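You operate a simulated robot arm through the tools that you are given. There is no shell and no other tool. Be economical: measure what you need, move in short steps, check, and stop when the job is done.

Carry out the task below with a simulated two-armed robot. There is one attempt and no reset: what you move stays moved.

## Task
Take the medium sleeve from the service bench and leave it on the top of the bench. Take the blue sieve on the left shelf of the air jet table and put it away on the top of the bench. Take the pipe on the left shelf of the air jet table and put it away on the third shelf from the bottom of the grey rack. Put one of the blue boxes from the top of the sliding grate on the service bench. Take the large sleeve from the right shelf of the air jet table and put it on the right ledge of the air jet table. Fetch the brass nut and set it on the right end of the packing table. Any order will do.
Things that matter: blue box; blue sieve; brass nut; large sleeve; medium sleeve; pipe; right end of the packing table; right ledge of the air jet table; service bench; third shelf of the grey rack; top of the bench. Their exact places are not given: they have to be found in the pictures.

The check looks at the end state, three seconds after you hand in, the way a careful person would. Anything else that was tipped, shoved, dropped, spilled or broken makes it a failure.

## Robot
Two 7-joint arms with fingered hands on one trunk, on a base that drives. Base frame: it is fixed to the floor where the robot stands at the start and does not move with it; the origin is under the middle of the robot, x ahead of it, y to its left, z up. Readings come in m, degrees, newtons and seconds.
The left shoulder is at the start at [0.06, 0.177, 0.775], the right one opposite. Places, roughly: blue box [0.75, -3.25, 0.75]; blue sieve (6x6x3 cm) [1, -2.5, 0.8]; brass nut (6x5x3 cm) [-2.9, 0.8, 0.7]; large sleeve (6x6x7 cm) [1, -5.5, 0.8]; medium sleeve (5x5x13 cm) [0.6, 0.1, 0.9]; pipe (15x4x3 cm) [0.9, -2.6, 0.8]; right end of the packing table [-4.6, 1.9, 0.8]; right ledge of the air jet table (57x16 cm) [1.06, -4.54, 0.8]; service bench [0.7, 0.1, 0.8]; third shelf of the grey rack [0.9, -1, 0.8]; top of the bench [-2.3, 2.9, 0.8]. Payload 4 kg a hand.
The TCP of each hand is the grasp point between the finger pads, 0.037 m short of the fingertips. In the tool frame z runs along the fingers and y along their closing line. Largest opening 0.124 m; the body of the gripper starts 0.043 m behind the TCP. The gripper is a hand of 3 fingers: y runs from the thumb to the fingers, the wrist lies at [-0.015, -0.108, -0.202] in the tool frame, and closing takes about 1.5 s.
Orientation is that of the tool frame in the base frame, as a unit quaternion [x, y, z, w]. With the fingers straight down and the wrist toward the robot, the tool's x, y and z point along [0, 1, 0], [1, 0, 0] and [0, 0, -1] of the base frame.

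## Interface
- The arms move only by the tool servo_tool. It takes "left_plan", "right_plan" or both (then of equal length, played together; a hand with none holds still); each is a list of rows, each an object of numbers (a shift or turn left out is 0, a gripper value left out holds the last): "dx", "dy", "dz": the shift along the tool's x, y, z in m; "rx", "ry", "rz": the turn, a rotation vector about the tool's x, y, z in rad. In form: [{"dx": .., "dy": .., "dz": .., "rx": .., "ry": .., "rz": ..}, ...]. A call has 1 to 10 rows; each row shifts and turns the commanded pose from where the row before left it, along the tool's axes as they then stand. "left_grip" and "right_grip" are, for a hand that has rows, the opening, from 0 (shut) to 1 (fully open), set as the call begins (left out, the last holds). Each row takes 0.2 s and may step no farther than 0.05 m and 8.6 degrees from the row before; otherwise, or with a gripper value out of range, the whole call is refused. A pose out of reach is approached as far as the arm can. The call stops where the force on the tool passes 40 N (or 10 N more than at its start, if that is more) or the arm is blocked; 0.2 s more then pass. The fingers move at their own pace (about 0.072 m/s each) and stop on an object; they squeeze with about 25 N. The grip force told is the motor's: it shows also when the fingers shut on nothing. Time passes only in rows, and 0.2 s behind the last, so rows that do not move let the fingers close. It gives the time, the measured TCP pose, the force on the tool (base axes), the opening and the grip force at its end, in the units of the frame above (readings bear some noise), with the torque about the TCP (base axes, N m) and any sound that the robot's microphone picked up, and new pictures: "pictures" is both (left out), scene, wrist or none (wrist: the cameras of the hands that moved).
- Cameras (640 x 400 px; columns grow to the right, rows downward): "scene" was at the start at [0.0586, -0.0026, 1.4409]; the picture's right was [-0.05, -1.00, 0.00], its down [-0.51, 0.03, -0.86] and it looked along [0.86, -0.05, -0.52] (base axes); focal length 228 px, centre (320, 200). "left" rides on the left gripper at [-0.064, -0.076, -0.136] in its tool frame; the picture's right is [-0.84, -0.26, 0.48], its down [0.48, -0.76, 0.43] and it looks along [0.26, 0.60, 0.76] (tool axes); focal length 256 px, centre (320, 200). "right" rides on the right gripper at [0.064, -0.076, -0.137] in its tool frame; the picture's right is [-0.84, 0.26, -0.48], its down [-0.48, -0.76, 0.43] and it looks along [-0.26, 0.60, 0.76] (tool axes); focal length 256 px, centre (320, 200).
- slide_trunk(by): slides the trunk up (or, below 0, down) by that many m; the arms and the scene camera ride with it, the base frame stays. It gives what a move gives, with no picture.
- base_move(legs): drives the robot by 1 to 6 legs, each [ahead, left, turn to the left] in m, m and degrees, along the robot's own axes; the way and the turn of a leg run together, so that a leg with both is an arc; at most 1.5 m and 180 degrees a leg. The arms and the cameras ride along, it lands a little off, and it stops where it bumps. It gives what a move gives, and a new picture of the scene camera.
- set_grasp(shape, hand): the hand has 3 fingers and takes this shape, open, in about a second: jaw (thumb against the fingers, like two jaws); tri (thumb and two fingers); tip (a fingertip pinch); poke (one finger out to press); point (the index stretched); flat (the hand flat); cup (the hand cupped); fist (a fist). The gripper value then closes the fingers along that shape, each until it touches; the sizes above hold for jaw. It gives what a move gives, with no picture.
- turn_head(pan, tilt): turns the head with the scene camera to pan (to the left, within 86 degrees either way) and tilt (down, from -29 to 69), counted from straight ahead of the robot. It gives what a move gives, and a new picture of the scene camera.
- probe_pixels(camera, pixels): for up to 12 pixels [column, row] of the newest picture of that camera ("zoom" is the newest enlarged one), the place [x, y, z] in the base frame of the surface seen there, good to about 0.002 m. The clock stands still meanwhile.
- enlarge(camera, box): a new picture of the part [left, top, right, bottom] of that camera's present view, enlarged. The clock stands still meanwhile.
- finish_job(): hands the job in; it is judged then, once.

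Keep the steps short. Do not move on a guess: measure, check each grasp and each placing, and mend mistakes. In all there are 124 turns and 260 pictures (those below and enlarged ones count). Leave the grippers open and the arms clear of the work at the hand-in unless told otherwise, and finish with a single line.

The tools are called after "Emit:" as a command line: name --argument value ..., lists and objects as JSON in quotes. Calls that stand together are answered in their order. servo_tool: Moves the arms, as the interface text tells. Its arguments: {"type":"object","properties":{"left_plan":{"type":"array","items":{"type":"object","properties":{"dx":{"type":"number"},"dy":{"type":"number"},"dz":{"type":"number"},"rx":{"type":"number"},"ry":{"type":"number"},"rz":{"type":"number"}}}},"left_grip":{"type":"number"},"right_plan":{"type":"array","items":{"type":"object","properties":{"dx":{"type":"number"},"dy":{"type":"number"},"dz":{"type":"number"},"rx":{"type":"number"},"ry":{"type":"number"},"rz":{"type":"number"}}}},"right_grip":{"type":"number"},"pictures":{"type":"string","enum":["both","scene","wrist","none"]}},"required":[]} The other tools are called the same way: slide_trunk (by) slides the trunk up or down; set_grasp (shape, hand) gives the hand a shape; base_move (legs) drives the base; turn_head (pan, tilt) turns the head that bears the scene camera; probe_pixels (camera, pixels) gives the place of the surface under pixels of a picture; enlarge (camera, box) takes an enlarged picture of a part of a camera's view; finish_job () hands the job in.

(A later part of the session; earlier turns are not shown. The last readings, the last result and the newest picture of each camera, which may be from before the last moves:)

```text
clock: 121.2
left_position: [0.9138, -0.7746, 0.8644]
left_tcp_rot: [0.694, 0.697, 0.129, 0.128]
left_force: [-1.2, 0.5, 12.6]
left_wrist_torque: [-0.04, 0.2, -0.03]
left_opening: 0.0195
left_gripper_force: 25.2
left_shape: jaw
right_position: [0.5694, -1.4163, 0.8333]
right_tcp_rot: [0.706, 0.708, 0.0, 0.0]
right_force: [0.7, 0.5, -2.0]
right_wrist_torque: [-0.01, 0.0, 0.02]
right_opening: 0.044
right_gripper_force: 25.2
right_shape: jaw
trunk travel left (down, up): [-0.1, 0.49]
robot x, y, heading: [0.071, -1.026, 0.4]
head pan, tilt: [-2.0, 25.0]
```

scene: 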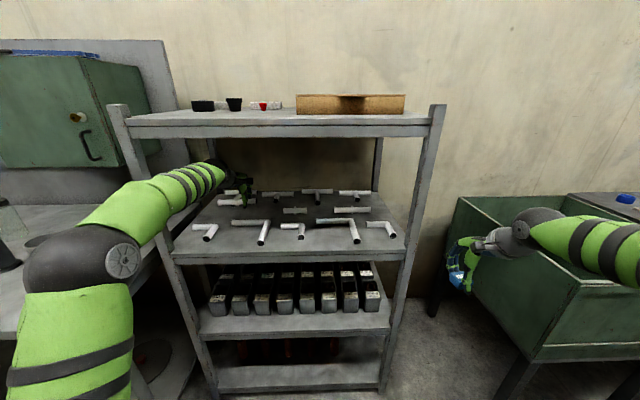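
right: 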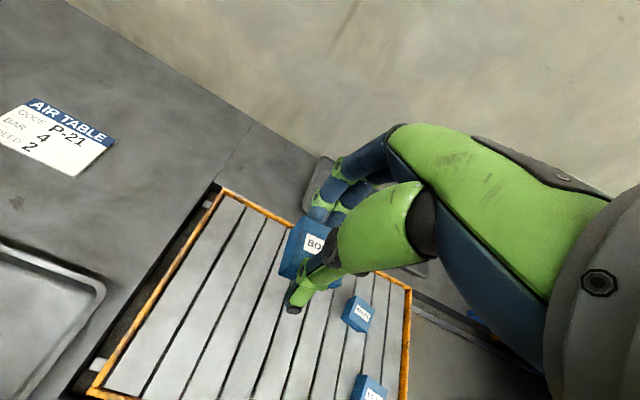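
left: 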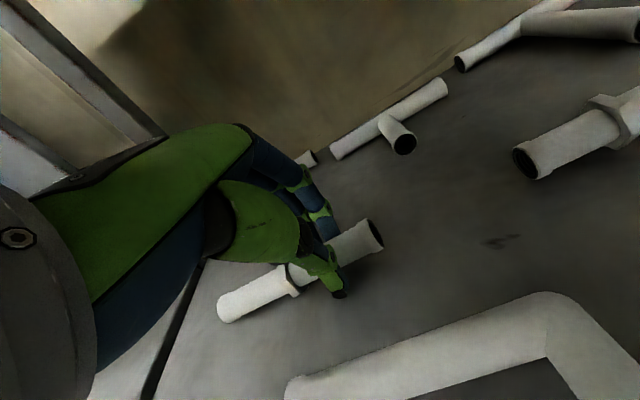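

Contact felt. Ease up 1.5 mm and open gently.

Emit:
servo_tool --left_plan '[{"dy": 0.0005, "dz": -0.0014}, {}, {}, {}]' --left_grip 0.4 --pictures "wrist"

```text
clock: 122.2
left_position: [0.9136, -0.7736, 0.8656]
left_tcp_rot: [0.694, 0.697, 0.128, 0.127]
left_force: [6.1, 1.0, 22.4]
left_wrist_torque: [0.0, -0.02, -0.01]
left_opening: 0.0397
left_gripper_force: 0.0
left_shape: jaw
right_position: [0.5699, -1.418, 0.8336]
right_tcp_rot: [0.706, 0.709, 0.0, 0.0]
right_force: [-1.0, -0.1, -0.9]
right_wrist_torque: [0.0, 0.0, 0.0]
right_opening: 0.0439
right_gripper_force: 25.6
right_shape: jaw
trunk travel left (down, up): [-0.1, 0.49]
robot x, y, heading: [0.0679, -1.0258, 0.3]
head pan, tilt: [-2.0, 25.0]
```

left: 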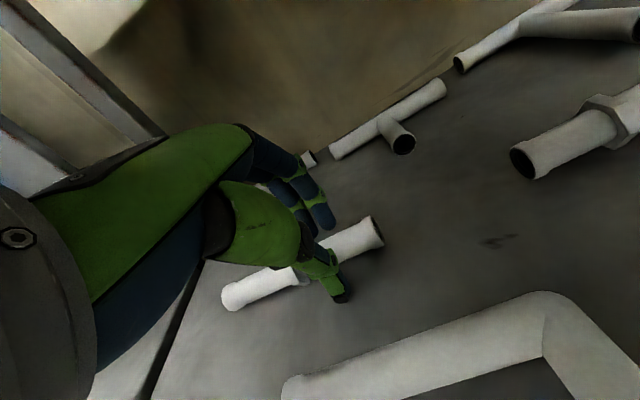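

Pipe released; withdraw along the finger axis, opening a bit more once off the shelf.

Emit:
servo_tool --left_plan '[{"dz": -0.004}, {"dz": -0.004}]' --pictures "none"

Emit:
servo_tool --left_plan '[{}, {"dz": -0.006}, {"dz": -0.01}, {"dz": -0.012}]' --left_grip 0.55 --pictures "wrist"

```text
clock: 122.8
left_position: [0.9105, -0.7753, 0.8665]
left_tcp_rot: [0.695, 0.697, 0.125, 0.123]
left_force: [2.8, 0.4, 6.5]
left_wrist_torque: [-0.03, -0.04, 0.02]
left_opening: 0.0455
left_gripper_force: 0.2
left_shape: jaw
right_position: [0.5704, -1.4162, 0.8326]
right_tcp_rot: [0.707, 0.708, 0.0, 0.0]
right_force: [-1.0, 0.3, -1.3]
right_wrist_torque: [0.03, 0.04, -0.02]
right_opening: 0.044
right_gripper_force: 24.9
right_shape: jaw
trunk travel left (down, up): [-0.1, 0.49]
robot x, y, heading: [0.0671, -1.0266, 0.2]
head pan, tilt: [-2.0, 25.0]
```

```text
clock: 123.8
left_position: [0.8999, -0.7754, 0.8972]
left_tcp_rot: [0.695, 0.696, 0.126, 0.126]
left_force: [-0.6, -1.4, 0.6]
left_wrist_torque: [-0.01, -0.01, 0.01]
left_opening: 0.0677
left_gripper_force: 0.1
left_shape: jaw
right_position: [0.5723, -1.4165, 0.8319]
right_tcp_rot: [0.706, 0.708, -0.001, -0.001]
right_force: [-1.2, 0.4, -0.9]
right_wrist_torque: [0.01, 0.04, -0.03]
right_opening: 0.0437
right_gripper_force: 24.7
right_shape: jaw
trunk travel left (down, up): [-0.1, 0.49]
robot x, y, heading: [0.0693, -1.0285, -0.2]
head pan, tilt: [-2.0, 25.0]
```

left: 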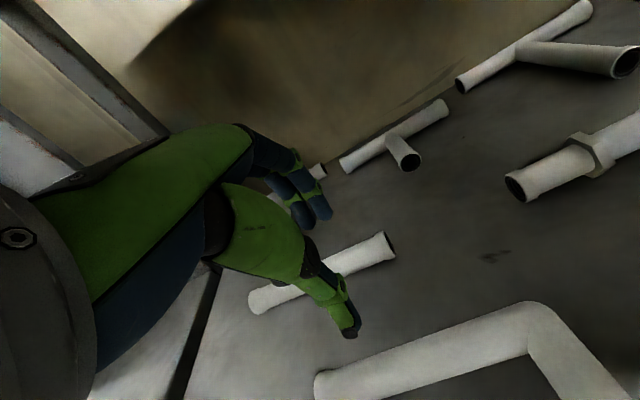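

Pipe lies flat and free. Raise 1.5 cm, and back the base out.

Emit:
servo_tool --left_plan '[{"dy": 0.0053, "dz": -0.014}]' --left_grip 0.4 --pictures "none"

Emit:
base_move --legs '[[-0.5, 0, 0]]'

Emit:
enlarge --camera "scene" --box '[180, 120, 420, 270]'

```text
clock: 124.2
left_position: [0.9021, -0.7743, 0.9117]
left_tcp_rot: [0.694, 0.697, 0.126, 0.126]
left_force: [-0.2, -0.4, -0.7]
left_wrist_torque: [-0.02, -0.03, 0.01]
left_opening: 0.0499
left_gripper_force: 0.1
left_shape: jaw
right_position: [0.5714, -1.4178, 0.8318]
right_tcp_rot: [0.706, 0.708, -0.001, 0.0]
right_force: [-0.8, 0.4, -0.5]
right_wrist_torque: [0.03, 0.03, -0.03]
right_opening: 0.0441
right_gripper_force: 24.9
right_shape: jaw
trunk travel left (down, up): [-0.1, 0.49]
robot x, y, heading: [0.071, -1.0297, 0.1]
head pan, tilt: [-2.0, 25.0]
```

```text
clock: 127.1
left_position: [0.398, -0.7802, 0.9117]
left_tcp_rot: [0.697, 0.695, 0.125, 0.126]
left_force: [-0.9, -1.6, 0.4]
left_wrist_torque: [0.03, 0.0, 0.02]
left_opening: 0.0499
left_gripper_force: 0.0
left_shape: jaw
right_position: [0.062, -1.4206, 0.8312]
right_tcp_rot: [0.708, 0.706, 0.0, -0.001]
right_force: [0.2, 0.0, -0.9]
right_wrist_torque: [0.01, 0.0, 0.0]
right_opening: 0.0439
right_gripper_force: 25.4
right_shape: jaw
trunk travel left (down, up): [-0.1, 0.49]
robot x, y, heading: [-0.4351, -1.0272, -0.4]
head pan, tilt: [-2.0, 25.0]
```

scene: 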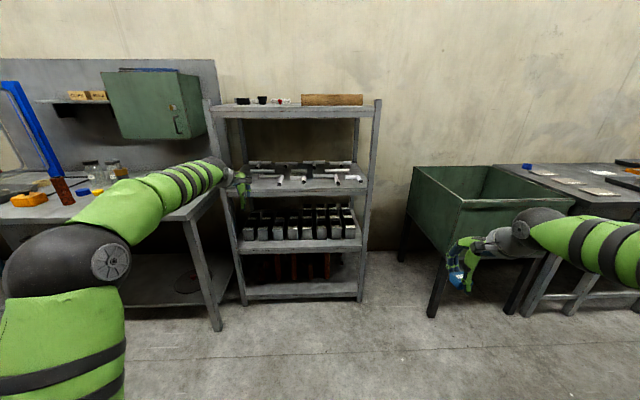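

```text
2.67 times, centred on (300, 195) of scene
```

zoom: 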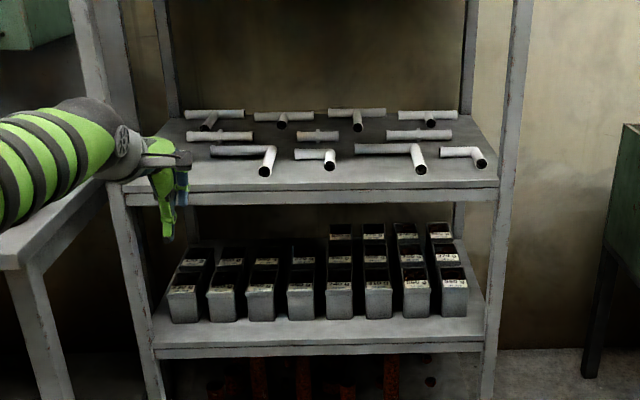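

Pipe sits well on shelf 3. With the left hand free, fetch the blue sieve now: trunk up, un-tilt left, drive right 1.7 m.

Emit:
slide_trunk --by 0.3

Emit:
servo_tool --left_plan '[{"rx": 0.12}, {"rx": 0.12}, {"rx": 0.12}]' --left_grip 0.75 --pictures "none"

Emit:
base_move --legs '[[0, -0.85, 0.4], [0, -0.85, 0], [0.55, 0, 0]]'

Emit:
turn_head --pan 10 --tilt 42

```text
clock: 130.1
left_position: [0.3982, -0.78, 1.2117]
left_tcp_rot: [0.698, 0.694, 0.125, 0.126]
left_force: [0.5, -0.1, 0.0]
left_wrist_torque: [-0.01, 0.0, 0.03]
left_opening: 0.05
left_gripper_force: 0.0
left_shape: jaw
right_position: [0.0619, -1.4198, 1.1329]
right_tcp_rot: [0.709, 0.705, -0.001, 0.0]
right_force: [-0.5, 1.1, -0.6]
right_wrist_torque: [0.03, 0.05, 0.03]
right_opening: 0.0442
right_gripper_force: 24.7
right_shape: jaw
trunk travel left (down, up): [-0.4, 0.19]
robot x, y, heading: [-0.4355, -1.0293, -0.5]
head pan, tilt: [-2.0, 25.0]
```

```text
clock: 130.9
left_position: [0.3991, -0.7798, 1.2101]
left_tcp_rot: [0.709, 0.706, -0.001, -0.002]
left_force: [1.4, 0.2, 0.0]
left_wrist_torque: [-0.03, 0.03, 0.0]
left_opening: 0.0927
left_gripper_force: 0.2
left_shape: jaw
right_position: [0.0634, -1.4205, 1.1318]
right_tcp_rot: [0.709, 0.706, -0.002, -0.001]
right_force: [0.1, 0.3, -0.9]
right_wrist_torque: [0.02, 0.03, 0.02]
right_opening: 0.044
right_gripper_force: 25.4
right_shape: jaw
trunk travel left (down, up): [-0.4, 0.19]
robot x, y, heading: [-0.4351, -1.0275, -0.2]
head pan, tilt: [-2.0, 25.0]
```

```text
clock: 142.3
left_position: [0.9494, -2.5052, 1.2113]
left_tcp_rot: [0.715, 0.699, -0.001, -0.001]
left_force: [0.4, -0.4, 0.0]
left_wrist_torque: [0.04, 0.02, -0.01]
left_opening: 0.0928
left_gripper_force: 0.1
left_shape: jaw
right_position: [0.6019, -3.139, 1.1316]
right_tcp_rot: [0.715, 0.699, -0.001, 0.0]
right_force: [0.3, -0.6, -0.7]
right_wrist_torque: [0.02, 0.03, 0.0]
right_opening: 0.0438
right_gripper_force: 25.5
right_shape: jaw
trunk travel left (down, up): [-0.4, 0.19]
robot x, y, heading: [0.1111, -2.7386, -1.5]
head pan, tilt: [-2.0, 25.0]
```

scene: 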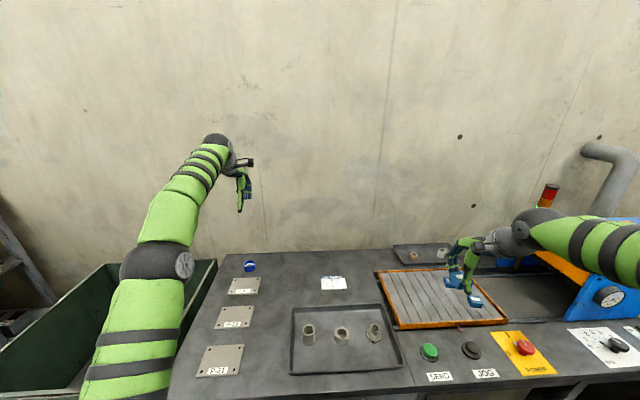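

```text
clock: 143.2
left_position: [0.9485, -2.5048, 1.2122]
left_tcp_rot: [0.715, 0.699, 0.0, -0.001]
left_force: [0.4, 0.7, -0.1]
left_wrist_torque: [0.0, 0.03, 0.01]
left_opening: 0.0927
left_gripper_force: 0.0
left_shape: jaw
right_position: [0.6014, -3.1396, 1.1331]
right_tcp_rot: [0.715, 0.699, 0.0, -0.001]
right_force: [-0.8, 0.0, -1.2]
right_wrist_torque: [-0.03, 0.01, -0.02]
right_opening: 0.0438
right_gripper_force: 24.6
right_shape: jaw
trunk travel left (down, up): [-0.4, 0.19]
robot x, y, heading: [0.106, -2.7392, -1.3]
head pan, tilt: [10.0, 42.0]
```

scene: 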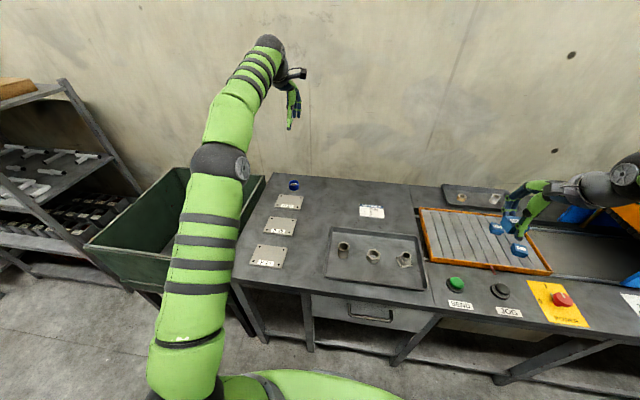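

Emit:
enlarge --camera "scene" --box '[265, 165, 325, 205]'

Emit:
probe_pixels --camera "zoom" --pixels '[[252, 175], [365, 175], [308, 160], [308, 200], [308, 180], [308, 225], [308, 245], [250, 210]]'

```text
10.00 times, centred on (295, 185) of scene
```

zoom: 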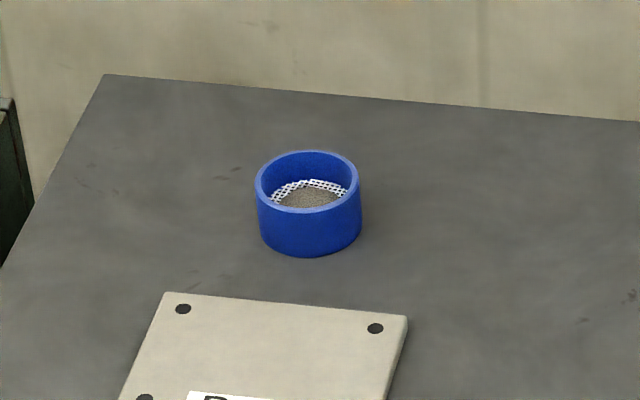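

```text
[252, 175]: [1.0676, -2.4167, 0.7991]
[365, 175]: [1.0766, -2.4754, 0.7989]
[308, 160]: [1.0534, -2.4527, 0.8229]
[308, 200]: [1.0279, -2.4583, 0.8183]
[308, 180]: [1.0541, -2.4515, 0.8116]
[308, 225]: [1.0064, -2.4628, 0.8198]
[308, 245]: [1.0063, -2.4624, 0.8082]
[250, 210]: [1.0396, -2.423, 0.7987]
```

Emit:
probe_pixels --camera "zoom" --pixels '[[258, 190], [357, 188], [308, 153], [310, 209], [270, 204], [347, 204], [350, 165], [266, 166]]'

```text
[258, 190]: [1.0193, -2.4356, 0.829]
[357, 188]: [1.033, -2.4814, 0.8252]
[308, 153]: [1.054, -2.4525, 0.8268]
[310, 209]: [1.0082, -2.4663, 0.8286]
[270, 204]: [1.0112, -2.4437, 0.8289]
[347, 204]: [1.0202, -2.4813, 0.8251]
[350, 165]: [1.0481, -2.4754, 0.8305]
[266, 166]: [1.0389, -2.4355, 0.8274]
```

Sieve (with a little material in it — keep it level) centre ≈(1.031,−2.459), z 0.799–0.829. Move the left hand above and down to 0.92; check plate edge too.

Emit:
probe_pixels --camera "zoom" --pixels '[[170, 294], [290, 303], [400, 318]]'

Emit:
servo_tool --left_plan '[{"dx": 0.024, "dy": 0.041}, {"dx": 0.024, "dy": 0.041}, {"dz": 0.05}, {"dz": 0.05}, {"dz": 0.05}, {"dz": 0.05}, {"dz": 0.05}, {"dz": 0.03}]' --left_grip 0.65 --pictures "both"

```text
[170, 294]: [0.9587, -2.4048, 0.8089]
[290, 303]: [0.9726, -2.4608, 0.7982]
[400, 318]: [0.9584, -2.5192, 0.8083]
```

```text
clock: 144.9
left_position: [1.0429, -2.444, 0.9249]
left_tcp_rot: [0.715, 0.699, -0.001, -0.001]
left_force: [0.0, 0.0, 0.5]
left_wrist_torque: [-0.01, 0.01, 0.04]
left_opening: 0.0807
left_gripper_force: 0.1
left_shape: jaw
left hand out of reach, approached as far as the arm can: row 1, 2, 3, 4, 5, 6, 7, 8
right_position: [0.6009, -3.1395, 1.1322]
right_tcp_rot: [0.715, 0.699, -0.001, 0.0]
right_force: [0.1, 0.1, -0.2]
right_wrist_torque: [-0.01, 0.03, -0.01]
right_opening: 0.0437
right_gripper_force: 25.0
right_shape: jaw
trunk travel left (down, up): [-0.4, 0.19]
robot x, y, heading: [0.1149, -2.7361, -1.2]
head pan, tilt: [10.0, 42.0]
```

scene: 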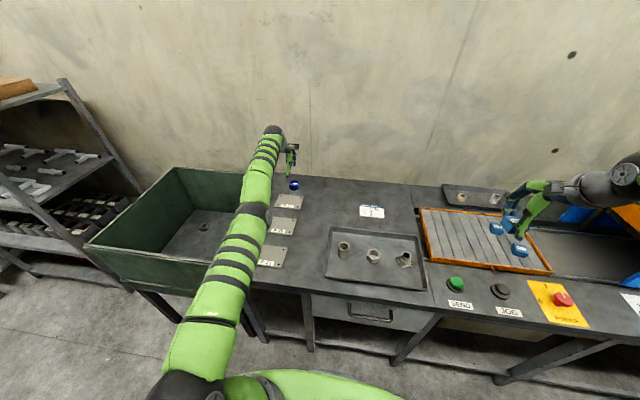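
left: 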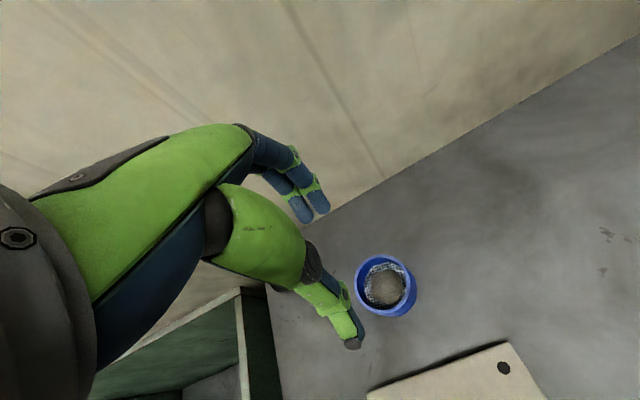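

Nearly stretched out. Retract the arm 8 cm and drive 8 cm ahead.

Emit:
servo_tool --left_plan '[{"dy": -0.045}, {"dy": -0.045}]' --pictures "none"

Emit:
base_move --legs '[[0.08, 0, 1.2]]'

Emit:
enlarge --camera "left" --box '[240, 160, 560, 360]'

```text
clock: 145.6
left_position: [1.0409, -2.4383, 0.9328]
left_tcp_rot: [0.715, 0.699, -0.001, 0.0]
left_force: [0.3, 0.5, 1.3]
left_wrist_torque: [0.02, -0.02, 0.02]
left_opening: 0.0807
left_gripper_force: 0.1
left_shape: jaw
left hand out of reach, approached as far as the arm can: row 1, 2
right_position: [0.6024, -3.1384, 1.1315]
right_tcp_rot: [0.715, 0.699, -0.001, -0.001]
right_force: [0.6, -0.3, -0.7]
right_wrist_torque: [0.01, -0.03, -0.05]
right_opening: 0.0436
right_gripper_force: 24.8
right_shape: jaw
trunk travel left (down, up): [-0.4, 0.19]
robot x, y, heading: [0.1125, -2.7361, -1.3]
head pan, tilt: [10.0, 42.0]
```

```text
clock: 146.6
left_position: [1.119, -2.4209, 0.932]
left_tcp_rot: [0.708, 0.706, -0.001, -0.002]
left_force: [0.1, 0.4, -0.5]
left_wrist_torque: [-0.01, 0.05, 0.0]
left_opening: 0.0806
left_gripper_force: 0.0
left_shape: jaw
right_position: [0.6922, -3.1294, 1.132]
right_tcp_rot: [0.708, 0.706, -0.001, -0.001]
right_force: [1.0, -0.4, -1.7]
right_wrist_torque: [0.0, 0.06, 0.01]
right_opening: 0.0436
right_gripper_force: 25.0
right_shape: jaw
trunk travel left (down, up): [-0.4, 0.19]
robot x, y, heading: [0.1941, -2.7388, 0.0]
head pan, tilt: [10.0, 42.0]
```

scene: 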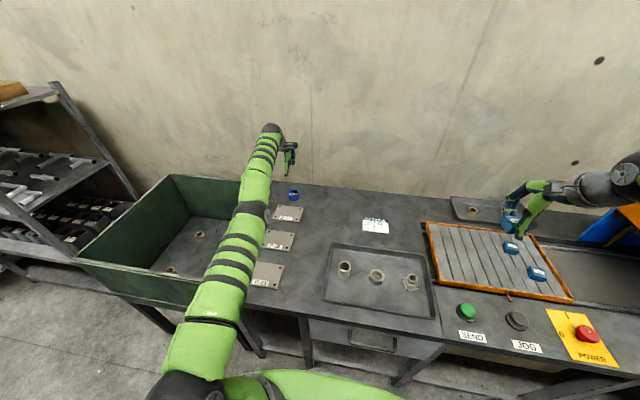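

```text
2.00 times, centred on (400, 260) of left
```

zoom: 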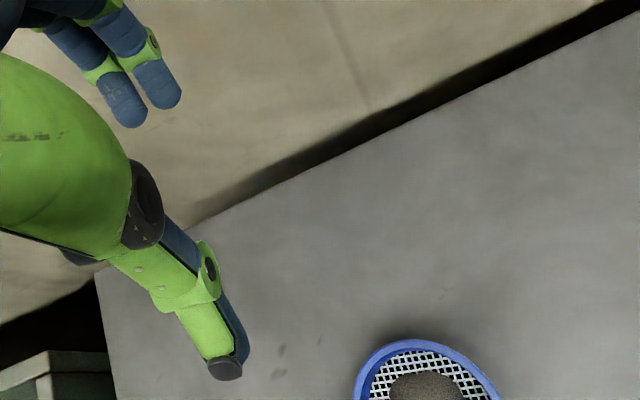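

Emit:
servo_tool --left_plan '[{"dz": -0.02}, {"dy": -0.02}]' --pictures "none"

```text
clock: 147.2
left_position: [1.1145, -2.4198, 0.9535]
left_tcp_rot: [0.708, 0.706, -0.002, -0.002]
left_force: [-0.4, 0.6, 0.0]
left_wrist_torque: [-0.02, 0.0, 0.02]
left_opening: 0.0808
left_gripper_force: 0.0
left_shape: jaw
left hand out of reach, approached as far as the arm can: row 2
right_position: [0.6907, -3.13, 1.1325]
right_tcp_rot: [0.708, 0.707, -0.002, 0.0]
right_force: [-0.5, 0.4, -0.3]
right_wrist_torque: [0.02, 0.02, 0.02]
right_opening: 0.0437
right_gripper_force: 24.9
right_shape: jaw
trunk travel left (down, up): [-0.4, 0.19]
robot x, y, heading: [0.1903, -2.7359, -0.1]
head pan, tilt: [10.0, 42.0]
```

Emit:
servo_tool --left_plan '[{"dz": -0.03}, {"dz": -0.03}, {"dz": -0.03, "dx": -0.03}, {"dy": -0.04}, {"dy": -0.04}]' --pictures "scene"

```text
clock: 148.4
left_position: [1.094, -2.4482, 1.0515]
left_tcp_rot: [0.708, 0.706, -0.002, -0.002]
left_force: [0.1, 0.3, -0.4]
left_wrist_torque: [0.0, 0.0, 0.01]
left_opening: 0.0809
left_gripper_force: 0.1
left_shape: jaw
left hand out of reach, approached as far as the arm can: row 2, 3, 4, 5
right_position: [0.6918, -3.1304, 1.132]
right_tcp_rot: [0.708, 0.707, 0.0, -0.001]
right_force: [1.0, 0.0, -1.2]
right_wrist_torque: [0.01, 0.03, 0.01]
right_opening: 0.0438
right_gripper_force: 24.6
right_shape: jaw
trunk travel left (down, up): [-0.4, 0.19]
robot x, y, heading: [0.1902, -2.7391, -0.2]
head pan, tilt: [10.0, 42.0]
```

scene: 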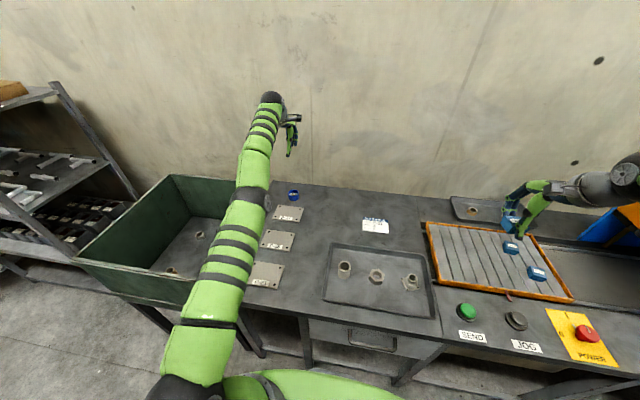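

Emit:
servo_tool --left_plan '[{"dy": -0.045}, {"dy": -0.045}, {"dy": -0.045}, {"dy": -0.045}]' --pictures "none"

```text
clock: 149.4
left_position: [1.0748, -2.4314, 1.104]
left_tcp_rot: [0.708, 0.706, -0.002, -0.003]
left_force: [-0.7, 0.2, 0.0]
left_wrist_torque: [0.04, 0.0, -0.01]
left_opening: 0.0807
left_gripper_force: 0.1
left_shape: jaw
left hand out of reach, approached as far as the arm can: row 1, 2, 3, 4
right_position: [0.6902, -3.1295, 1.1322]
right_tcp_rot: [0.708, 0.706, 0.0, 0.0]
right_force: [-0.8, 0.3, -0.9]
right_wrist_torque: [0.01, 0.01, 0.02]
right_opening: 0.044
right_gripper_force: 25.6
right_shape: jaw
trunk travel left (down, up): [-0.4, 0.19]
robot x, y, heading: [0.1917, -2.7341, -0.2]
head pan, tilt: [10.0, 42.0]
```

The elbow seems locked straight. Tilting the hand a little may make it bend again.

Emit:
servo_tool --left_plan '[{"rx": 0.14}, {"rx": 0.14}, {"rx": 0.14}, {"dy": -0.04}, {"dy": -0.04}]' --pictures "none"

```text
clock: 150.6
left_position: [0.9654, -2.4405, 1.1239]
left_tcp_rot: [0.692, 0.69, -0.149, -0.149]
left_force: [0.1, 0.0, -1.3]
left_wrist_torque: [-0.01, -0.01, -0.02]
left_opening: 0.0808
left_gripper_force: 0.0
left_shape: jaw
left hand out of reach, approached as far as the arm can: row 1, 2, 3, 4, 5
right_position: [0.6915, -3.1308, 1.1323]
right_tcp_rot: [0.708, 0.706, 0.0, -0.001]
right_force: [-0.2, -0.5, -1.6]
right_wrist_torque: [0.01, 0.01, 0.01]
right_opening: 0.0436
right_gripper_force: 25.2
right_shape: jaw
trunk travel left (down, up): [-0.4, 0.19]
robot x, y, heading: [0.1887, -2.7389, -0.1]
head pan, tilt: [10.0, 42.0]
```

It is freeing. Tilt back while retracting further.

Emit:
servo_tool --left_plan '[{"dy": -0.04}, {"dy": -0.04}, {"rx": -0.14}, {"rx": -0.14}, {"rx": -0.14}, {}]' --pictures "scene"

```text
clock: 152.0
left_position: [1.0163, -2.424, 1.226]
left_tcp_rot: [0.708, 0.706, -0.002, -0.003]
left_force: [0.4, 0.8, 0.4]
left_wrist_torque: [-0.01, -0.01, 0.01]
left_opening: 0.0808
left_gripper_force: 0.0
left_shape: jaw
left hand out of reach, approached as far as the arm can: row 1, 2, 3, 4, 5
right_position: [0.6905, -3.1308, 1.1319]
right_tcp_rot: [0.708, 0.707, -0.001, -0.001]
right_force: [0.2, -0.2, -0.8]
right_wrist_torque: [-0.01, 0.02, 0.04]
right_opening: 0.0438
right_gripper_force: 25.3
right_shape: jaw
trunk travel left (down, up): [-0.4, 0.19]
robot x, y, heading: [0.1928, -2.7371, -0.0]
head pan, tilt: [10.0, 42.0]
```

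scene: 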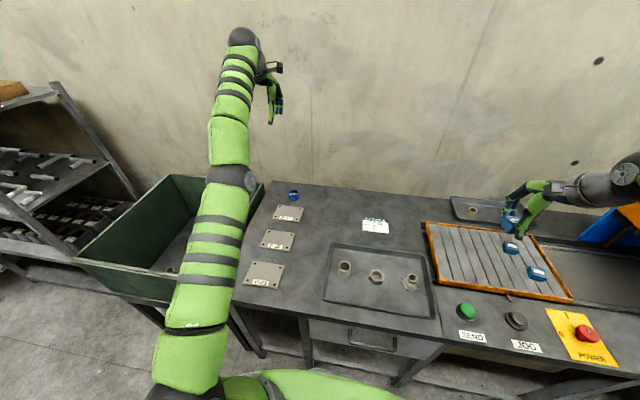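

Emit:
servo_tool --left_plan '[{"dy": -0.03}, {"dy": -0.03}, {"dy": -0.03}, {"dy": -0.03}]' --pictures "none"

```text
clock: 153.0
left_position: [0.976, -2.4104, 1.2815]
left_tcp_rot: [0.707, 0.707, -0.002, -0.002]
left_force: [-0.1, 0.4, 0.6]
left_wrist_torque: [0.0, -0.04, -0.01]
left_opening: 0.0806
left_gripper_force: 0.2
left_shape: jaw
left hand out of reach, approached as far as the arm can: row 1, 2, 3, 4
right_position: [0.6902, -3.1297, 1.1325]
right_tcp_rot: [0.708, 0.706, -0.001, 0.0]
right_force: [0.2, -0.2, -0.9]
right_wrist_torque: [-0.01, 0.01, -0.02]
right_opening: 0.0439
right_gripper_force: 24.9
right_shape: jaw
trunk travel left (down, up): [-0.4, 0.19]
robot x, y, heading: [0.1922, -2.7363, -0.2]
head pan, tilt: [10.0, 42.0]
```

Emit:
servo_tool --left_plan '[{"rx": 0.14}, {"rx": 0.14}, {"rx": 0.14}, {"rx": 0.14}, {"rx": 0.14}, {"rx": 0.14}, {}, {}]' --pictures "scene"

```text
clock: 154.8
left_position: [0.884, -2.4239, 1.2173]
left_tcp_rot: [0.68, 0.679, -0.197, -0.197]
left_force: [0.3, 0.2, -0.1]
left_wrist_torque: [0.01, -0.01, 0.02]
left_opening: 0.0808
left_gripper_force: 0.2
left_shape: jaw
left hand out of reach, approached as far as the arm can: row 1, 2, 3, 4, 5, 6
right_position: [0.6903, -3.1309, 1.1334]
right_tcp_rot: [0.708, 0.706, -0.001, -0.001]
right_force: [0.1, -0.8, -1.7]
right_wrist_torque: [0.01, 0.01, -0.02]
right_opening: 0.0436
right_gripper_force: 24.7
right_shape: jaw
trunk travel left (down, up): [-0.4, 0.19]
robot x, y, heading: [0.1911, -2.7399, 0.1]
head pan, tilt: [10.0, 42.0]
```

scene: 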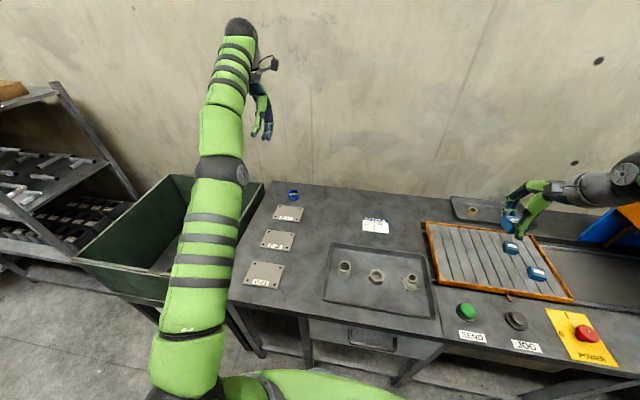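

The wrist seems to be the limiting joint. Try the other way: tilt fingers forward, which relaxes the wrist, then retract.

Emit:
servo_tool --left_plan '[{"rx": -0.145}, {"rx": -0.145}, {"rx": -0.145}, {"rx": -0.145}, {"rx": -0.145}, {"rx": -0.145}, {"rx": -0.145}, {}]' --pictures "none"

Emit:
servo_tool --left_plan '[{"dy": -0.035, "dz": -0.015}, {"dy": -0.035, "dz": -0.015}, {"dy": -0.035, "dz": -0.015}, {"dy": -0.035, "dz": -0.015}, {}]' --pictures "scene"

```text
clock: 156.6
left_position: [0.8834, -2.4238, 1.2182]
left_tcp_rot: [0.69, 0.688, 0.159, 0.159]
left_force: [-0.8, 0.3, -0.5]
left_wrist_torque: [-0.01, 0.03, 0.03]
left_opening: 0.0809
left_gripper_force: 0.0
left_shape: jaw
right_position: [0.6904, -3.1302, 1.1321]
right_tcp_rot: [0.707, 0.707, -0.001, 0.001]
right_force: [-0.9, -0.2, -1.2]
right_wrist_torque: [-0.02, -0.02, -0.03]
right_opening: 0.0437
right_gripper_force: 25.3
right_shape: jaw
trunk travel left (down, up): [-0.4, 0.19]
robot x, y, heading: [0.1944, -2.7378, -0.3]
head pan, tilt: [10.0, 42.0]
```

```text
clock: 157.8
left_position: [0.7322, -2.4253, 1.2108]
left_tcp_rot: [0.689, 0.689, 0.159, 0.158]
left_force: [-0.9, -0.1, 0.1]
left_wrist_torque: [-0.03, 0.0, 0.04]
left_opening: 0.0808
left_gripper_force: 0.1
left_shape: jaw
right_position: [0.6932, -3.13, 1.1319]
right_tcp_rot: [0.707, 0.707, -0.001, -0.001]
right_force: [0.0, -0.4, -1.4]
right_wrist_torque: [-0.03, 0.05, -0.03]
right_opening: 0.0436
right_gripper_force: 25.4
right_shape: jaw
trunk travel left (down, up): [-0.4, 0.19]
robot x, y, heading: [0.1899, -2.7399, -0.2]
head pan, tilt: [10.0, 42.0]
```

scene: 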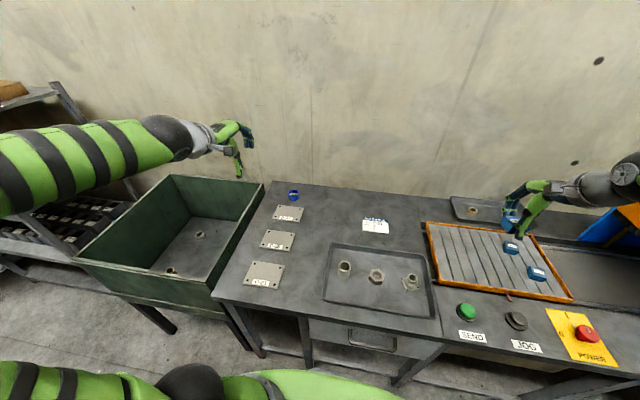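

Free now. Untilt the hand (26°) and approach above the sieve from here.

Emit:
servo_tool --left_plan '[{"rx": 0.114}, {"rx": 0.114}, {"rx": 0.114}, {"rx": 0.112}, {}]' --pictures "none"

Emit:
servo_tool --left_plan '[{"dy": 0.043, "dz": 0.02}, {"dy": 0.043, "dz": 0.02}, {"dy": 0.043, "dz": 0.02}, {"dy": 0.043, "dz": 0.02}, {"dy": 0.043, "dz": 0.02}, {"dy": 0.042, "dz": 0.02}, {"dy": 0.042, "dz": 0.02}, {"dx": -0.034}, {}]' --pictures "scene"

```text
clock: 159.0
left_position: [0.7311, -2.4239, 1.2107]
left_tcp_rot: [0.709, 0.705, 0.0, -0.001]
left_force: [-0.3, -0.7, 0.3]
left_wrist_torque: [-0.01, 0.01, 0.0]
left_opening: 0.0803
left_gripper_force: 0.0
left_shape: jaw
right_position: [0.6909, -3.1298, 1.1322]
right_tcp_rot: [0.708, 0.707, -0.001, 0.0]
right_force: [-0.1, -0.1, -0.7]
right_wrist_torque: [-0.03, 0.0, -0.02]
right_opening: 0.0438
right_gripper_force: 25.1
right_shape: jaw
trunk travel left (down, up): [-0.4, 0.19]
robot x, y, heading: [0.1903, -2.7381, -0.3]
head pan, tilt: [10.0, 42.0]
```

```text
clock: 161.0
left_position: [1.029, -2.4555, 1.0689]
left_tcp_rot: [0.708, 0.706, 0.0, -0.001]
left_force: [-0.3, -1.3, -0.1]
left_wrist_torque: [-0.02, 0.03, 0.04]
left_opening: 0.0808
left_gripper_force: 0.1
left_shape: jaw
right_position: [0.6915, -3.1295, 1.1327]
right_tcp_rot: [0.708, 0.706, -0.001, 0.0]
right_force: [-0.4, -0.1, -0.7]
right_wrist_torque: [-0.02, 0.01, 0.02]
right_opening: 0.0434
right_gripper_force: 24.3
right_shape: jaw
trunk travel left (down, up): [-0.4, 0.19]
robot x, y, heading: [0.1917, -2.7411, -0.1]
head pan, tilt: [10.0, 42.0]
```

scene: 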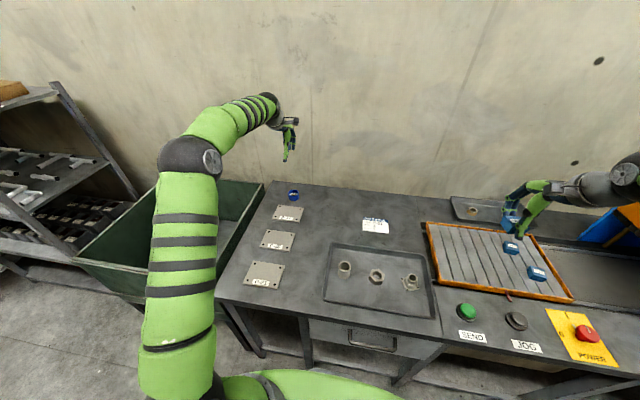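

Good: at (1.029,−2.456,1.069), within reach. Descend to 0.90 and look.

Emit:
servo_tool --left_plan '[{"dz": 0.045}, {"dz": 0.045}, {"dz": 0.045}, {"dz": 0.03, "dx": -0.003, "dy": 0.002}, {}]' --pictures "wrist"

Emit:
probe_pixels --camera "left" --pixels '[[340, 260], [355, 290], [375, 270], [390, 300], [350, 320], [380, 250]]'

```text
clock: 162.2
left_position: [1.0301, -2.4598, 0.906]
left_tcp_rot: [0.708, 0.707, -0.001, -0.001]
left_force: [-0.4, 0.5, 0.1]
left_wrist_torque: [-0.01, -0.04, -0.01]
left_opening: 0.0807
left_gripper_force: 0.0
left_shape: jaw
right_position: [0.6908, -3.1301, 1.1318]
right_tcp_rot: [0.708, 0.706, -0.001, 0.0]
right_force: [-0.9, -0.7, -1.3]
right_wrist_torque: [0.0, 0.0, 0.0]
right_opening: 0.0438
right_gripper_force: 24.8
right_shape: jaw
trunk travel left (down, up): [-0.4, 0.19]
robot x, y, heading: [0.1939, -2.7373, -0.1]
head pan, tilt: [10.0, 42.0]
```

left: 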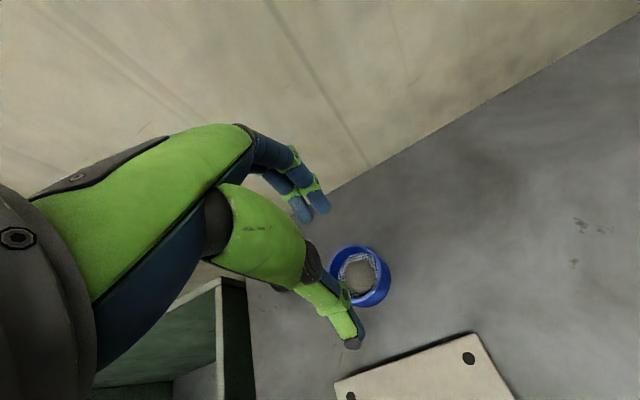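

```text
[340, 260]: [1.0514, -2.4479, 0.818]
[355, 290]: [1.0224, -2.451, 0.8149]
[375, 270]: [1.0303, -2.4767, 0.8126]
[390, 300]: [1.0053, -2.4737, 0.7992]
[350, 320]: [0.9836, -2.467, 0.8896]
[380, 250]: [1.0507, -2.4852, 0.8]
```

Emit:
servo_tool --left_plan '[{"dz": 0.03}, {"dz": 0.02}, {"dz": 0.013}, {}]' --pictures "wrist"

```text
clock: 163.2
left_position: [1.032, -2.4601, 0.8426]
left_tcp_rot: [0.707, 0.707, 0.0, 0.0]
left_force: [-0.1, -0.1, 0.4]
left_wrist_torque: [0.03, 0.04, -0.01]
left_opening: 0.0809
left_gripper_force: 0.1
left_shape: jaw
right_position: [0.6897, -3.1303, 1.1321]
right_tcp_rot: [0.708, 0.707, 0.0, 0.0]
right_force: [-0.2, 1.0, -0.2]
right_wrist_torque: [0.03, 0.02, -0.02]
right_opening: 0.0441
right_gripper_force: 24.7
right_shape: jaw
trunk travel left (down, up): [-0.4, 0.19]
robot x, y, heading: [0.1933, -2.7397, -0.3]
head pan, tilt: [10.0, 42.0]
```

left: 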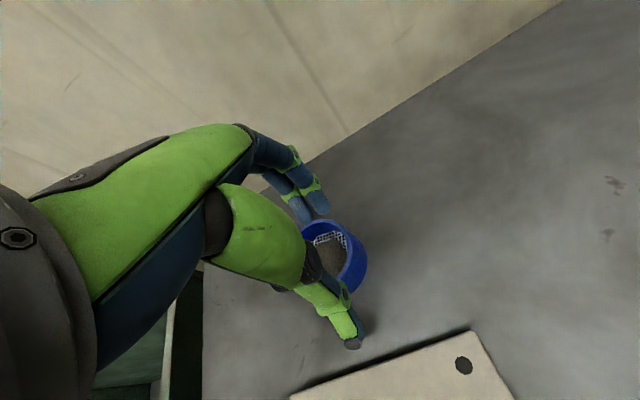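

Fingers straddle the sieve. Close, then lift gently.

Emit:
servo_tool --left_plan '[{}, {}, {}, {}, {}, {}]' --left_grip 0 --pictures "none"

Emit:
servo_tool --left_plan '[{"dz": -0.01}, {"dz": -0.02}, {"dz": -0.03}, {"dz": -0.03}, {"dz": -0.03}, {"dz": -0.03}, {"dz": -0.03}]' --pictures "wrist"

```text
clock: 164.6
left_position: [1.0304, -2.4602, 0.8447]
left_tcp_rot: [0.707, 0.707, 0.0, 0.0]
left_force: [0.4, 0.2, 7.4]
left_wrist_torque: [-0.02, -0.16, 0.03]
left_opening: 0.054
left_gripper_force: 25.4
left_shape: jaw
right_position: [0.6903, -3.1302, 1.1328]
right_tcp_rot: [0.707, 0.707, -0.001, -0.001]
right_force: [-0.5, 0.0, -1.9]
right_wrist_torque: [-0.01, 0.02, 0.0]
right_opening: 0.0438
right_gripper_force: 24.9
right_shape: jaw
trunk travel left (down, up): [-0.4, 0.19]
robot x, y, heading: [0.1908, -2.7404, -0.2]
head pan, tilt: [10.0, 42.0]
```

```text
clock: 166.2
left_position: [1.0323, -2.4616, 1.0236]
left_tcp_rot: [0.708, 0.706, 0.0, 0.0]
left_force: [0.0, 0.6, -1.5]
left_wrist_torque: [-0.02, 0.01, 0.03]
left_opening: 0.0507
left_gripper_force: 24.8
left_shape: jaw
right_position: [0.69, -3.1312, 1.1317]
right_tcp_rot: [0.708, 0.707, -0.001, 0.0]
right_force: [-1.2, 0.2, -0.5]
right_wrist_torque: [0.03, 0.03, 0.02]
right_opening: 0.044
right_gripper_force: 25.0
right_shape: jaw
trunk travel left (down, up): [-0.4, 0.19]
robot x, y, heading: [0.1923, -2.7384, -0.2]
head pan, tilt: [10.0, 42.0]
```

left: 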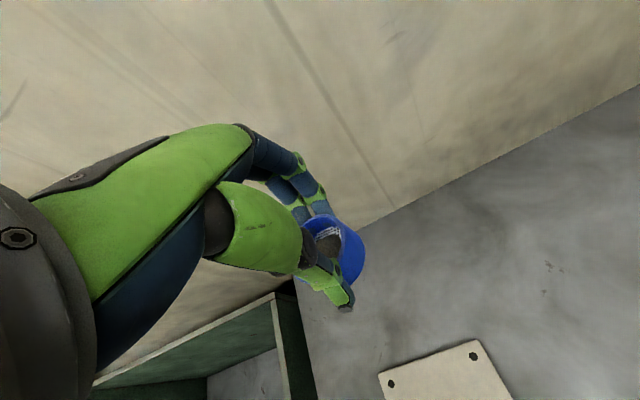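

Emit:
enlarge --camera "left" --box '[260, 180, 420, 330]'

Emit:
enlarge --camera "scene" --box '[250, 70, 350, 200]'

```text
2.67 times, centred on (340, 255) of left
```

zoom: 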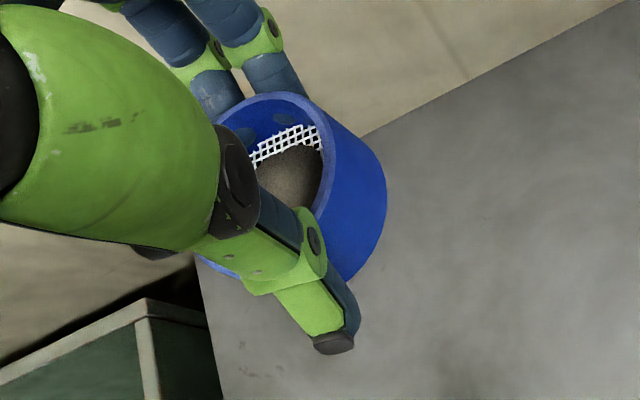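

```text
3.08 times, centred on (300, 135) of scene
```

zoom: 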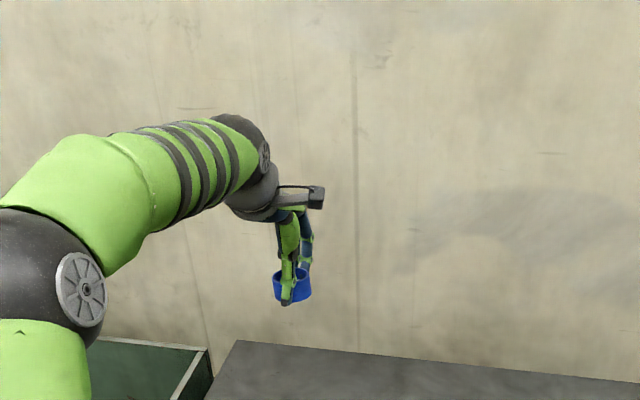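

Sieve held level. Retract the left hand to about 0.5 ahead of the robot, then back away and drive to the service bench.

Emit:
servo_tool --left_plan '[{"dy": -0.035, "dz": -0.015}, {"dy": -0.035, "dz": -0.015}, {"dy": -0.035, "dz": -0.015}, {"dy": -0.035, "dz": -0.015}, {"dy": -0.035, "dz": -0.015}, {"dy": -0.035, "dz": -0.015}, {"dy": -0.035}, {"dy": -0.035}, {"dy": -0.03}, {}]' --pictures "none"

Emit:
base_move --legs '[[-0.6, 0, 0], [0, 1.4, 0], [0, 1.4, 0]]'

Emit:
turn_head --pan 0 --tilt 38

```text
clock: 168.4
left_position: [0.7224, -2.4625, 1.1138]
left_tcp_rot: [0.708, 0.706, -0.001, -0.001]
left_force: [0.8, -0.5, -1.3]
left_wrist_torque: [0.01, 0.01, -0.05]
left_opening: 0.0503
left_gripper_force: 24.8
left_shape: jaw
right_position: [0.6906, -3.1301, 1.1318]
right_tcp_rot: [0.708, 0.706, -0.001, 0.0]
right_force: [0.4, -0.8, -1.3]
right_wrist_torque: [-0.04, 0.01, -0.02]
right_opening: 0.0436
right_gripper_force: 24.3
right_shape: jaw
trunk travel left (down, up): [-0.4, 0.19]
robot x, y, heading: [0.1909, -2.7391, -0.2]
head pan, tilt: [10.0, 42.0]
```

```text
clock: 185.1
left_position: [0.1577, 0.3565, 1.1152]
left_tcp_rot: [0.71, 0.704, -0.001, -0.001]
left_force: [0.3, -0.7, -1.1]
left_wrist_torque: [-0.01, 0.02, -0.01]
left_opening: 0.0507
left_gripper_force: 25.1
left_shape: jaw
right_position: [0.1213, -0.3119, 1.132]
right_tcp_rot: [0.71, 0.705, 0.0, -0.001]
right_force: [-0.6, -0.1, -0.4]
right_wrist_torque: [0.01, 0.02, 0.01]
right_opening: 0.0439
right_gripper_force: 25.0
right_shape: jaw
trunk travel left (down, up): [-0.4, 0.19]
robot x, y, heading: [-0.3741, 0.0835, -0.2]
head pan, tilt: [10.0, 42.0]
```

scene: 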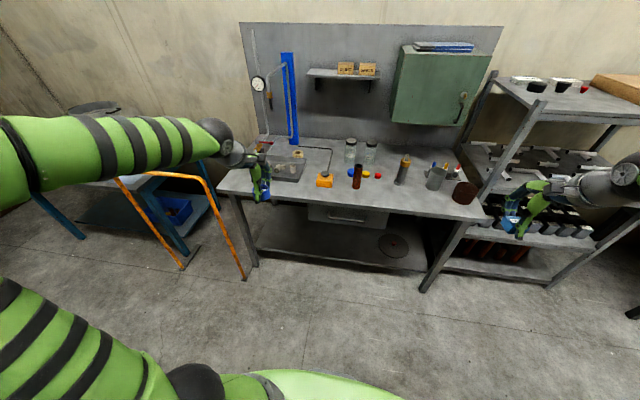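

```text
clock: 185.8
left_position: [0.1579, 0.3553, 1.114]
left_tcp_rot: [0.71, 0.704, -0.001, -0.001]
left_force: [-0.6, 0.2, -0.9]
left_wrist_torque: [-0.01, 0.02, -0.01]
left_opening: 0.0505
left_gripper_force: 24.7
left_shape: jaw
right_position: [0.1222, -0.3118, 1.1322]
right_tcp_rot: [0.709, 0.705, -0.001, 0.0]
right_force: [0.0, 0.3, -0.4]
right_wrist_torque: [-0.04, 0.02, -0.03]
right_opening: 0.0436
right_gripper_force: 25.3
right_shape: jaw
trunk travel left (down, up): [-0.4, 0.19]
robot x, y, heading: [-0.3725, 0.0822, -0.5]
head pan, tilt: [0.0, 38.0]
```

scene: 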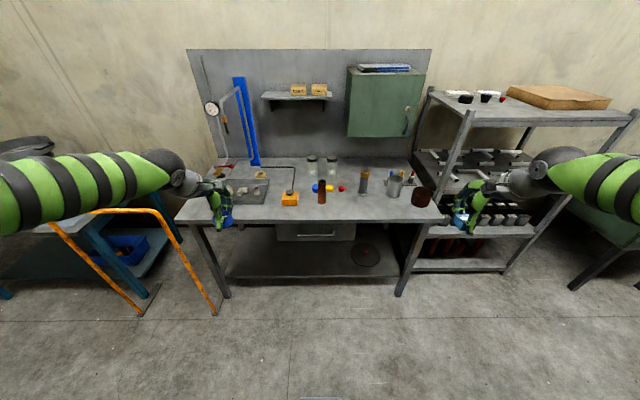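

Emit:
enlarge --camera "scene" --box '[240, 140, 450, 250]'

Emit:
probe_pixels --camera "scene" --pixels '[[322, 183], [322, 200], [340, 200], [345, 212], [365, 205], [380, 212], [362, 193], [312, 188], [330, 187], [341, 188], [418, 197], [394, 190]]'

```text
3.05 times, centred on (345, 195) of scene
```

zoom: 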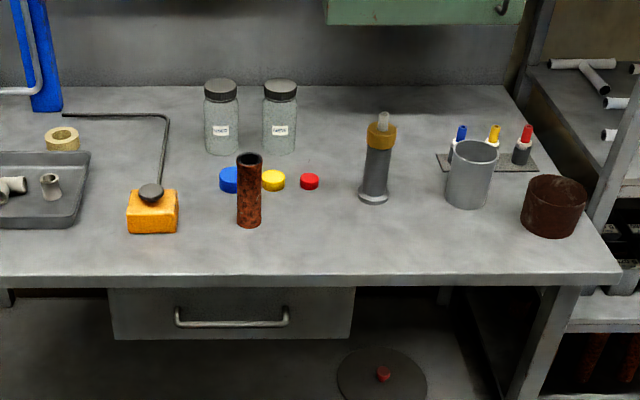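

```text
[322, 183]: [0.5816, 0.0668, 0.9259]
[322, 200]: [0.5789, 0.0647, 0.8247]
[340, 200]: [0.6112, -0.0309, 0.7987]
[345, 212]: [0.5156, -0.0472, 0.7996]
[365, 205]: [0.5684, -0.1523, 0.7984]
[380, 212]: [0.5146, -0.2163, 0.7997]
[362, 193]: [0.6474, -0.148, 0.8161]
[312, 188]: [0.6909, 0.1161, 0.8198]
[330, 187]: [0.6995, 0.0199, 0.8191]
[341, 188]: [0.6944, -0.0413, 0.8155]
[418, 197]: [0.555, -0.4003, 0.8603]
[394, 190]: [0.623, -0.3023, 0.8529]
```

Free bench spot: around (0.53,−0.06), z≈0.799. Drive a bit closer and bring the box there.

Emit:
base_move --legs '[[0.27, 0.07, 0.4]]'

```text
clock: 187.7
left_position: [0.4207, 0.4313, 1.1134]
left_tcp_rot: [0.706, 0.708, -0.001, -0.002]
left_force: [0.3, 0.3, -2.2]
left_wrist_torque: [0.0, 0.01, 0.0]
left_opening: 0.0502
left_gripper_force: 24.8
left_shape: jaw
right_position: [0.3936, -0.2369, 1.1328]
right_tcp_rot: [0.705, 0.709, -0.002, -0.002]
right_force: [-1.0, 0.1, -2.0]
right_wrist_torque: [-0.01, 0.01, -0.02]
right_opening: 0.0437
right_gripper_force: 25.0
right_shape: jaw
trunk travel left (down, up): [-0.4, 0.19]
robot x, y, heading: [-0.1121, 0.1525, 0.0]
head pan, tilt: [0.0, 38.0]
```

scene: 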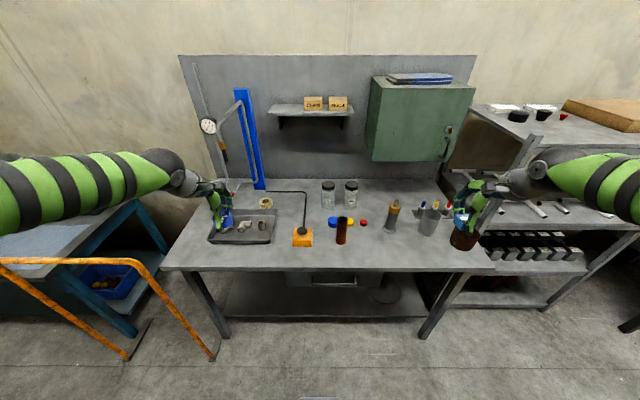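

Emit:
servo_tool --right_plan '[{"dx": 0.0354, "dy": 0.027}, {"dx": 0.0354, "dy": 0.027}, {"dx": 0.0354, "dy": 0.027}, {"dx": 0.0354, "dy": 0.027}, {"dx": 0.0354, "dy": 0.028}, {"dz": 0.05}, {"dz": 0.05}, {"dz": 0.05}, {"dz": 0.05}, {"dz": 0.05}]' --pictures "wrist"

```text
clock: 189.9
left_position: [0.4211, 0.4307, 1.1131]
left_tcp_rot: [0.706, 0.708, -0.001, -0.001]
left_force: [0.2, 0.2, -1.9]
left_wrist_torque: [0.0, 0.0, 0.0]
left_opening: 0.0503
left_gripper_force: 25.2
left_shape: jaw
right_position: [0.5282, -0.057, 0.8814]
right_tcp_rot: [0.705, 0.709, -0.001, -0.001]
right_force: [-0.3, 0.1, -1.0]
right_wrist_torque: [0.06, 0.02, -0.01]
right_opening: 0.0434
right_gripper_force: 24.6
right_shape: jaw
trunk travel left (down, up): [-0.4, 0.19]
robot x, y, heading: [-0.1072, 0.1519, -0.0]
head pan, tilt: [0.0, 38.0]
```

right: 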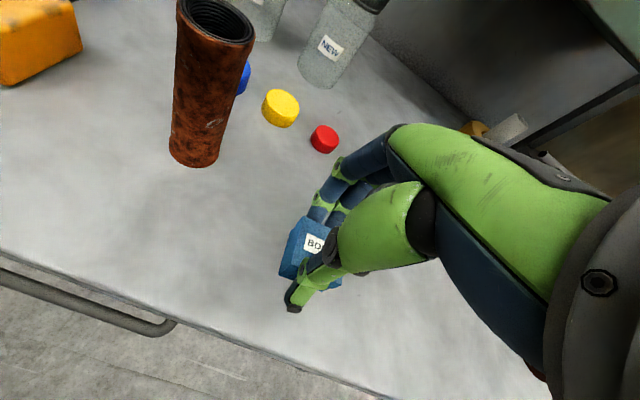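

Clear spot. Lower to contact and release.

Emit:
servo_tool --right_plan '[{"dz": 0.015}, {"dz": 0.012}, {"dz": 0.006}, {"dz": 0.004}, {}]' --pictures "none"

```text
clock: 191.1
left_position: [0.4206, 0.431, 1.1142]
left_tcp_rot: [0.706, 0.708, 0.0, -0.001]
left_force: [0.1, 0.2, -1.5]
left_wrist_torque: [-0.01, -0.01, 0.01]
left_opening: 0.0504
left_gripper_force: 25.0
left_shape: jaw
right_position: [0.5275, -0.0581, 0.845]
right_tcp_rot: [0.706, 0.709, -0.001, 0.0]
right_force: [-0.6, -0.4, -2.5]
right_wrist_torque: [0.0, 0.0, 0.0]
right_opening: 0.0432
right_gripper_force: 24.7
right_shape: jaw
trunk travel left (down, up): [-0.4, 0.19]
robot x, y, heading: [-0.1128, 0.1494, -0.1]
head pan, tilt: [0.0, 38.0]
```

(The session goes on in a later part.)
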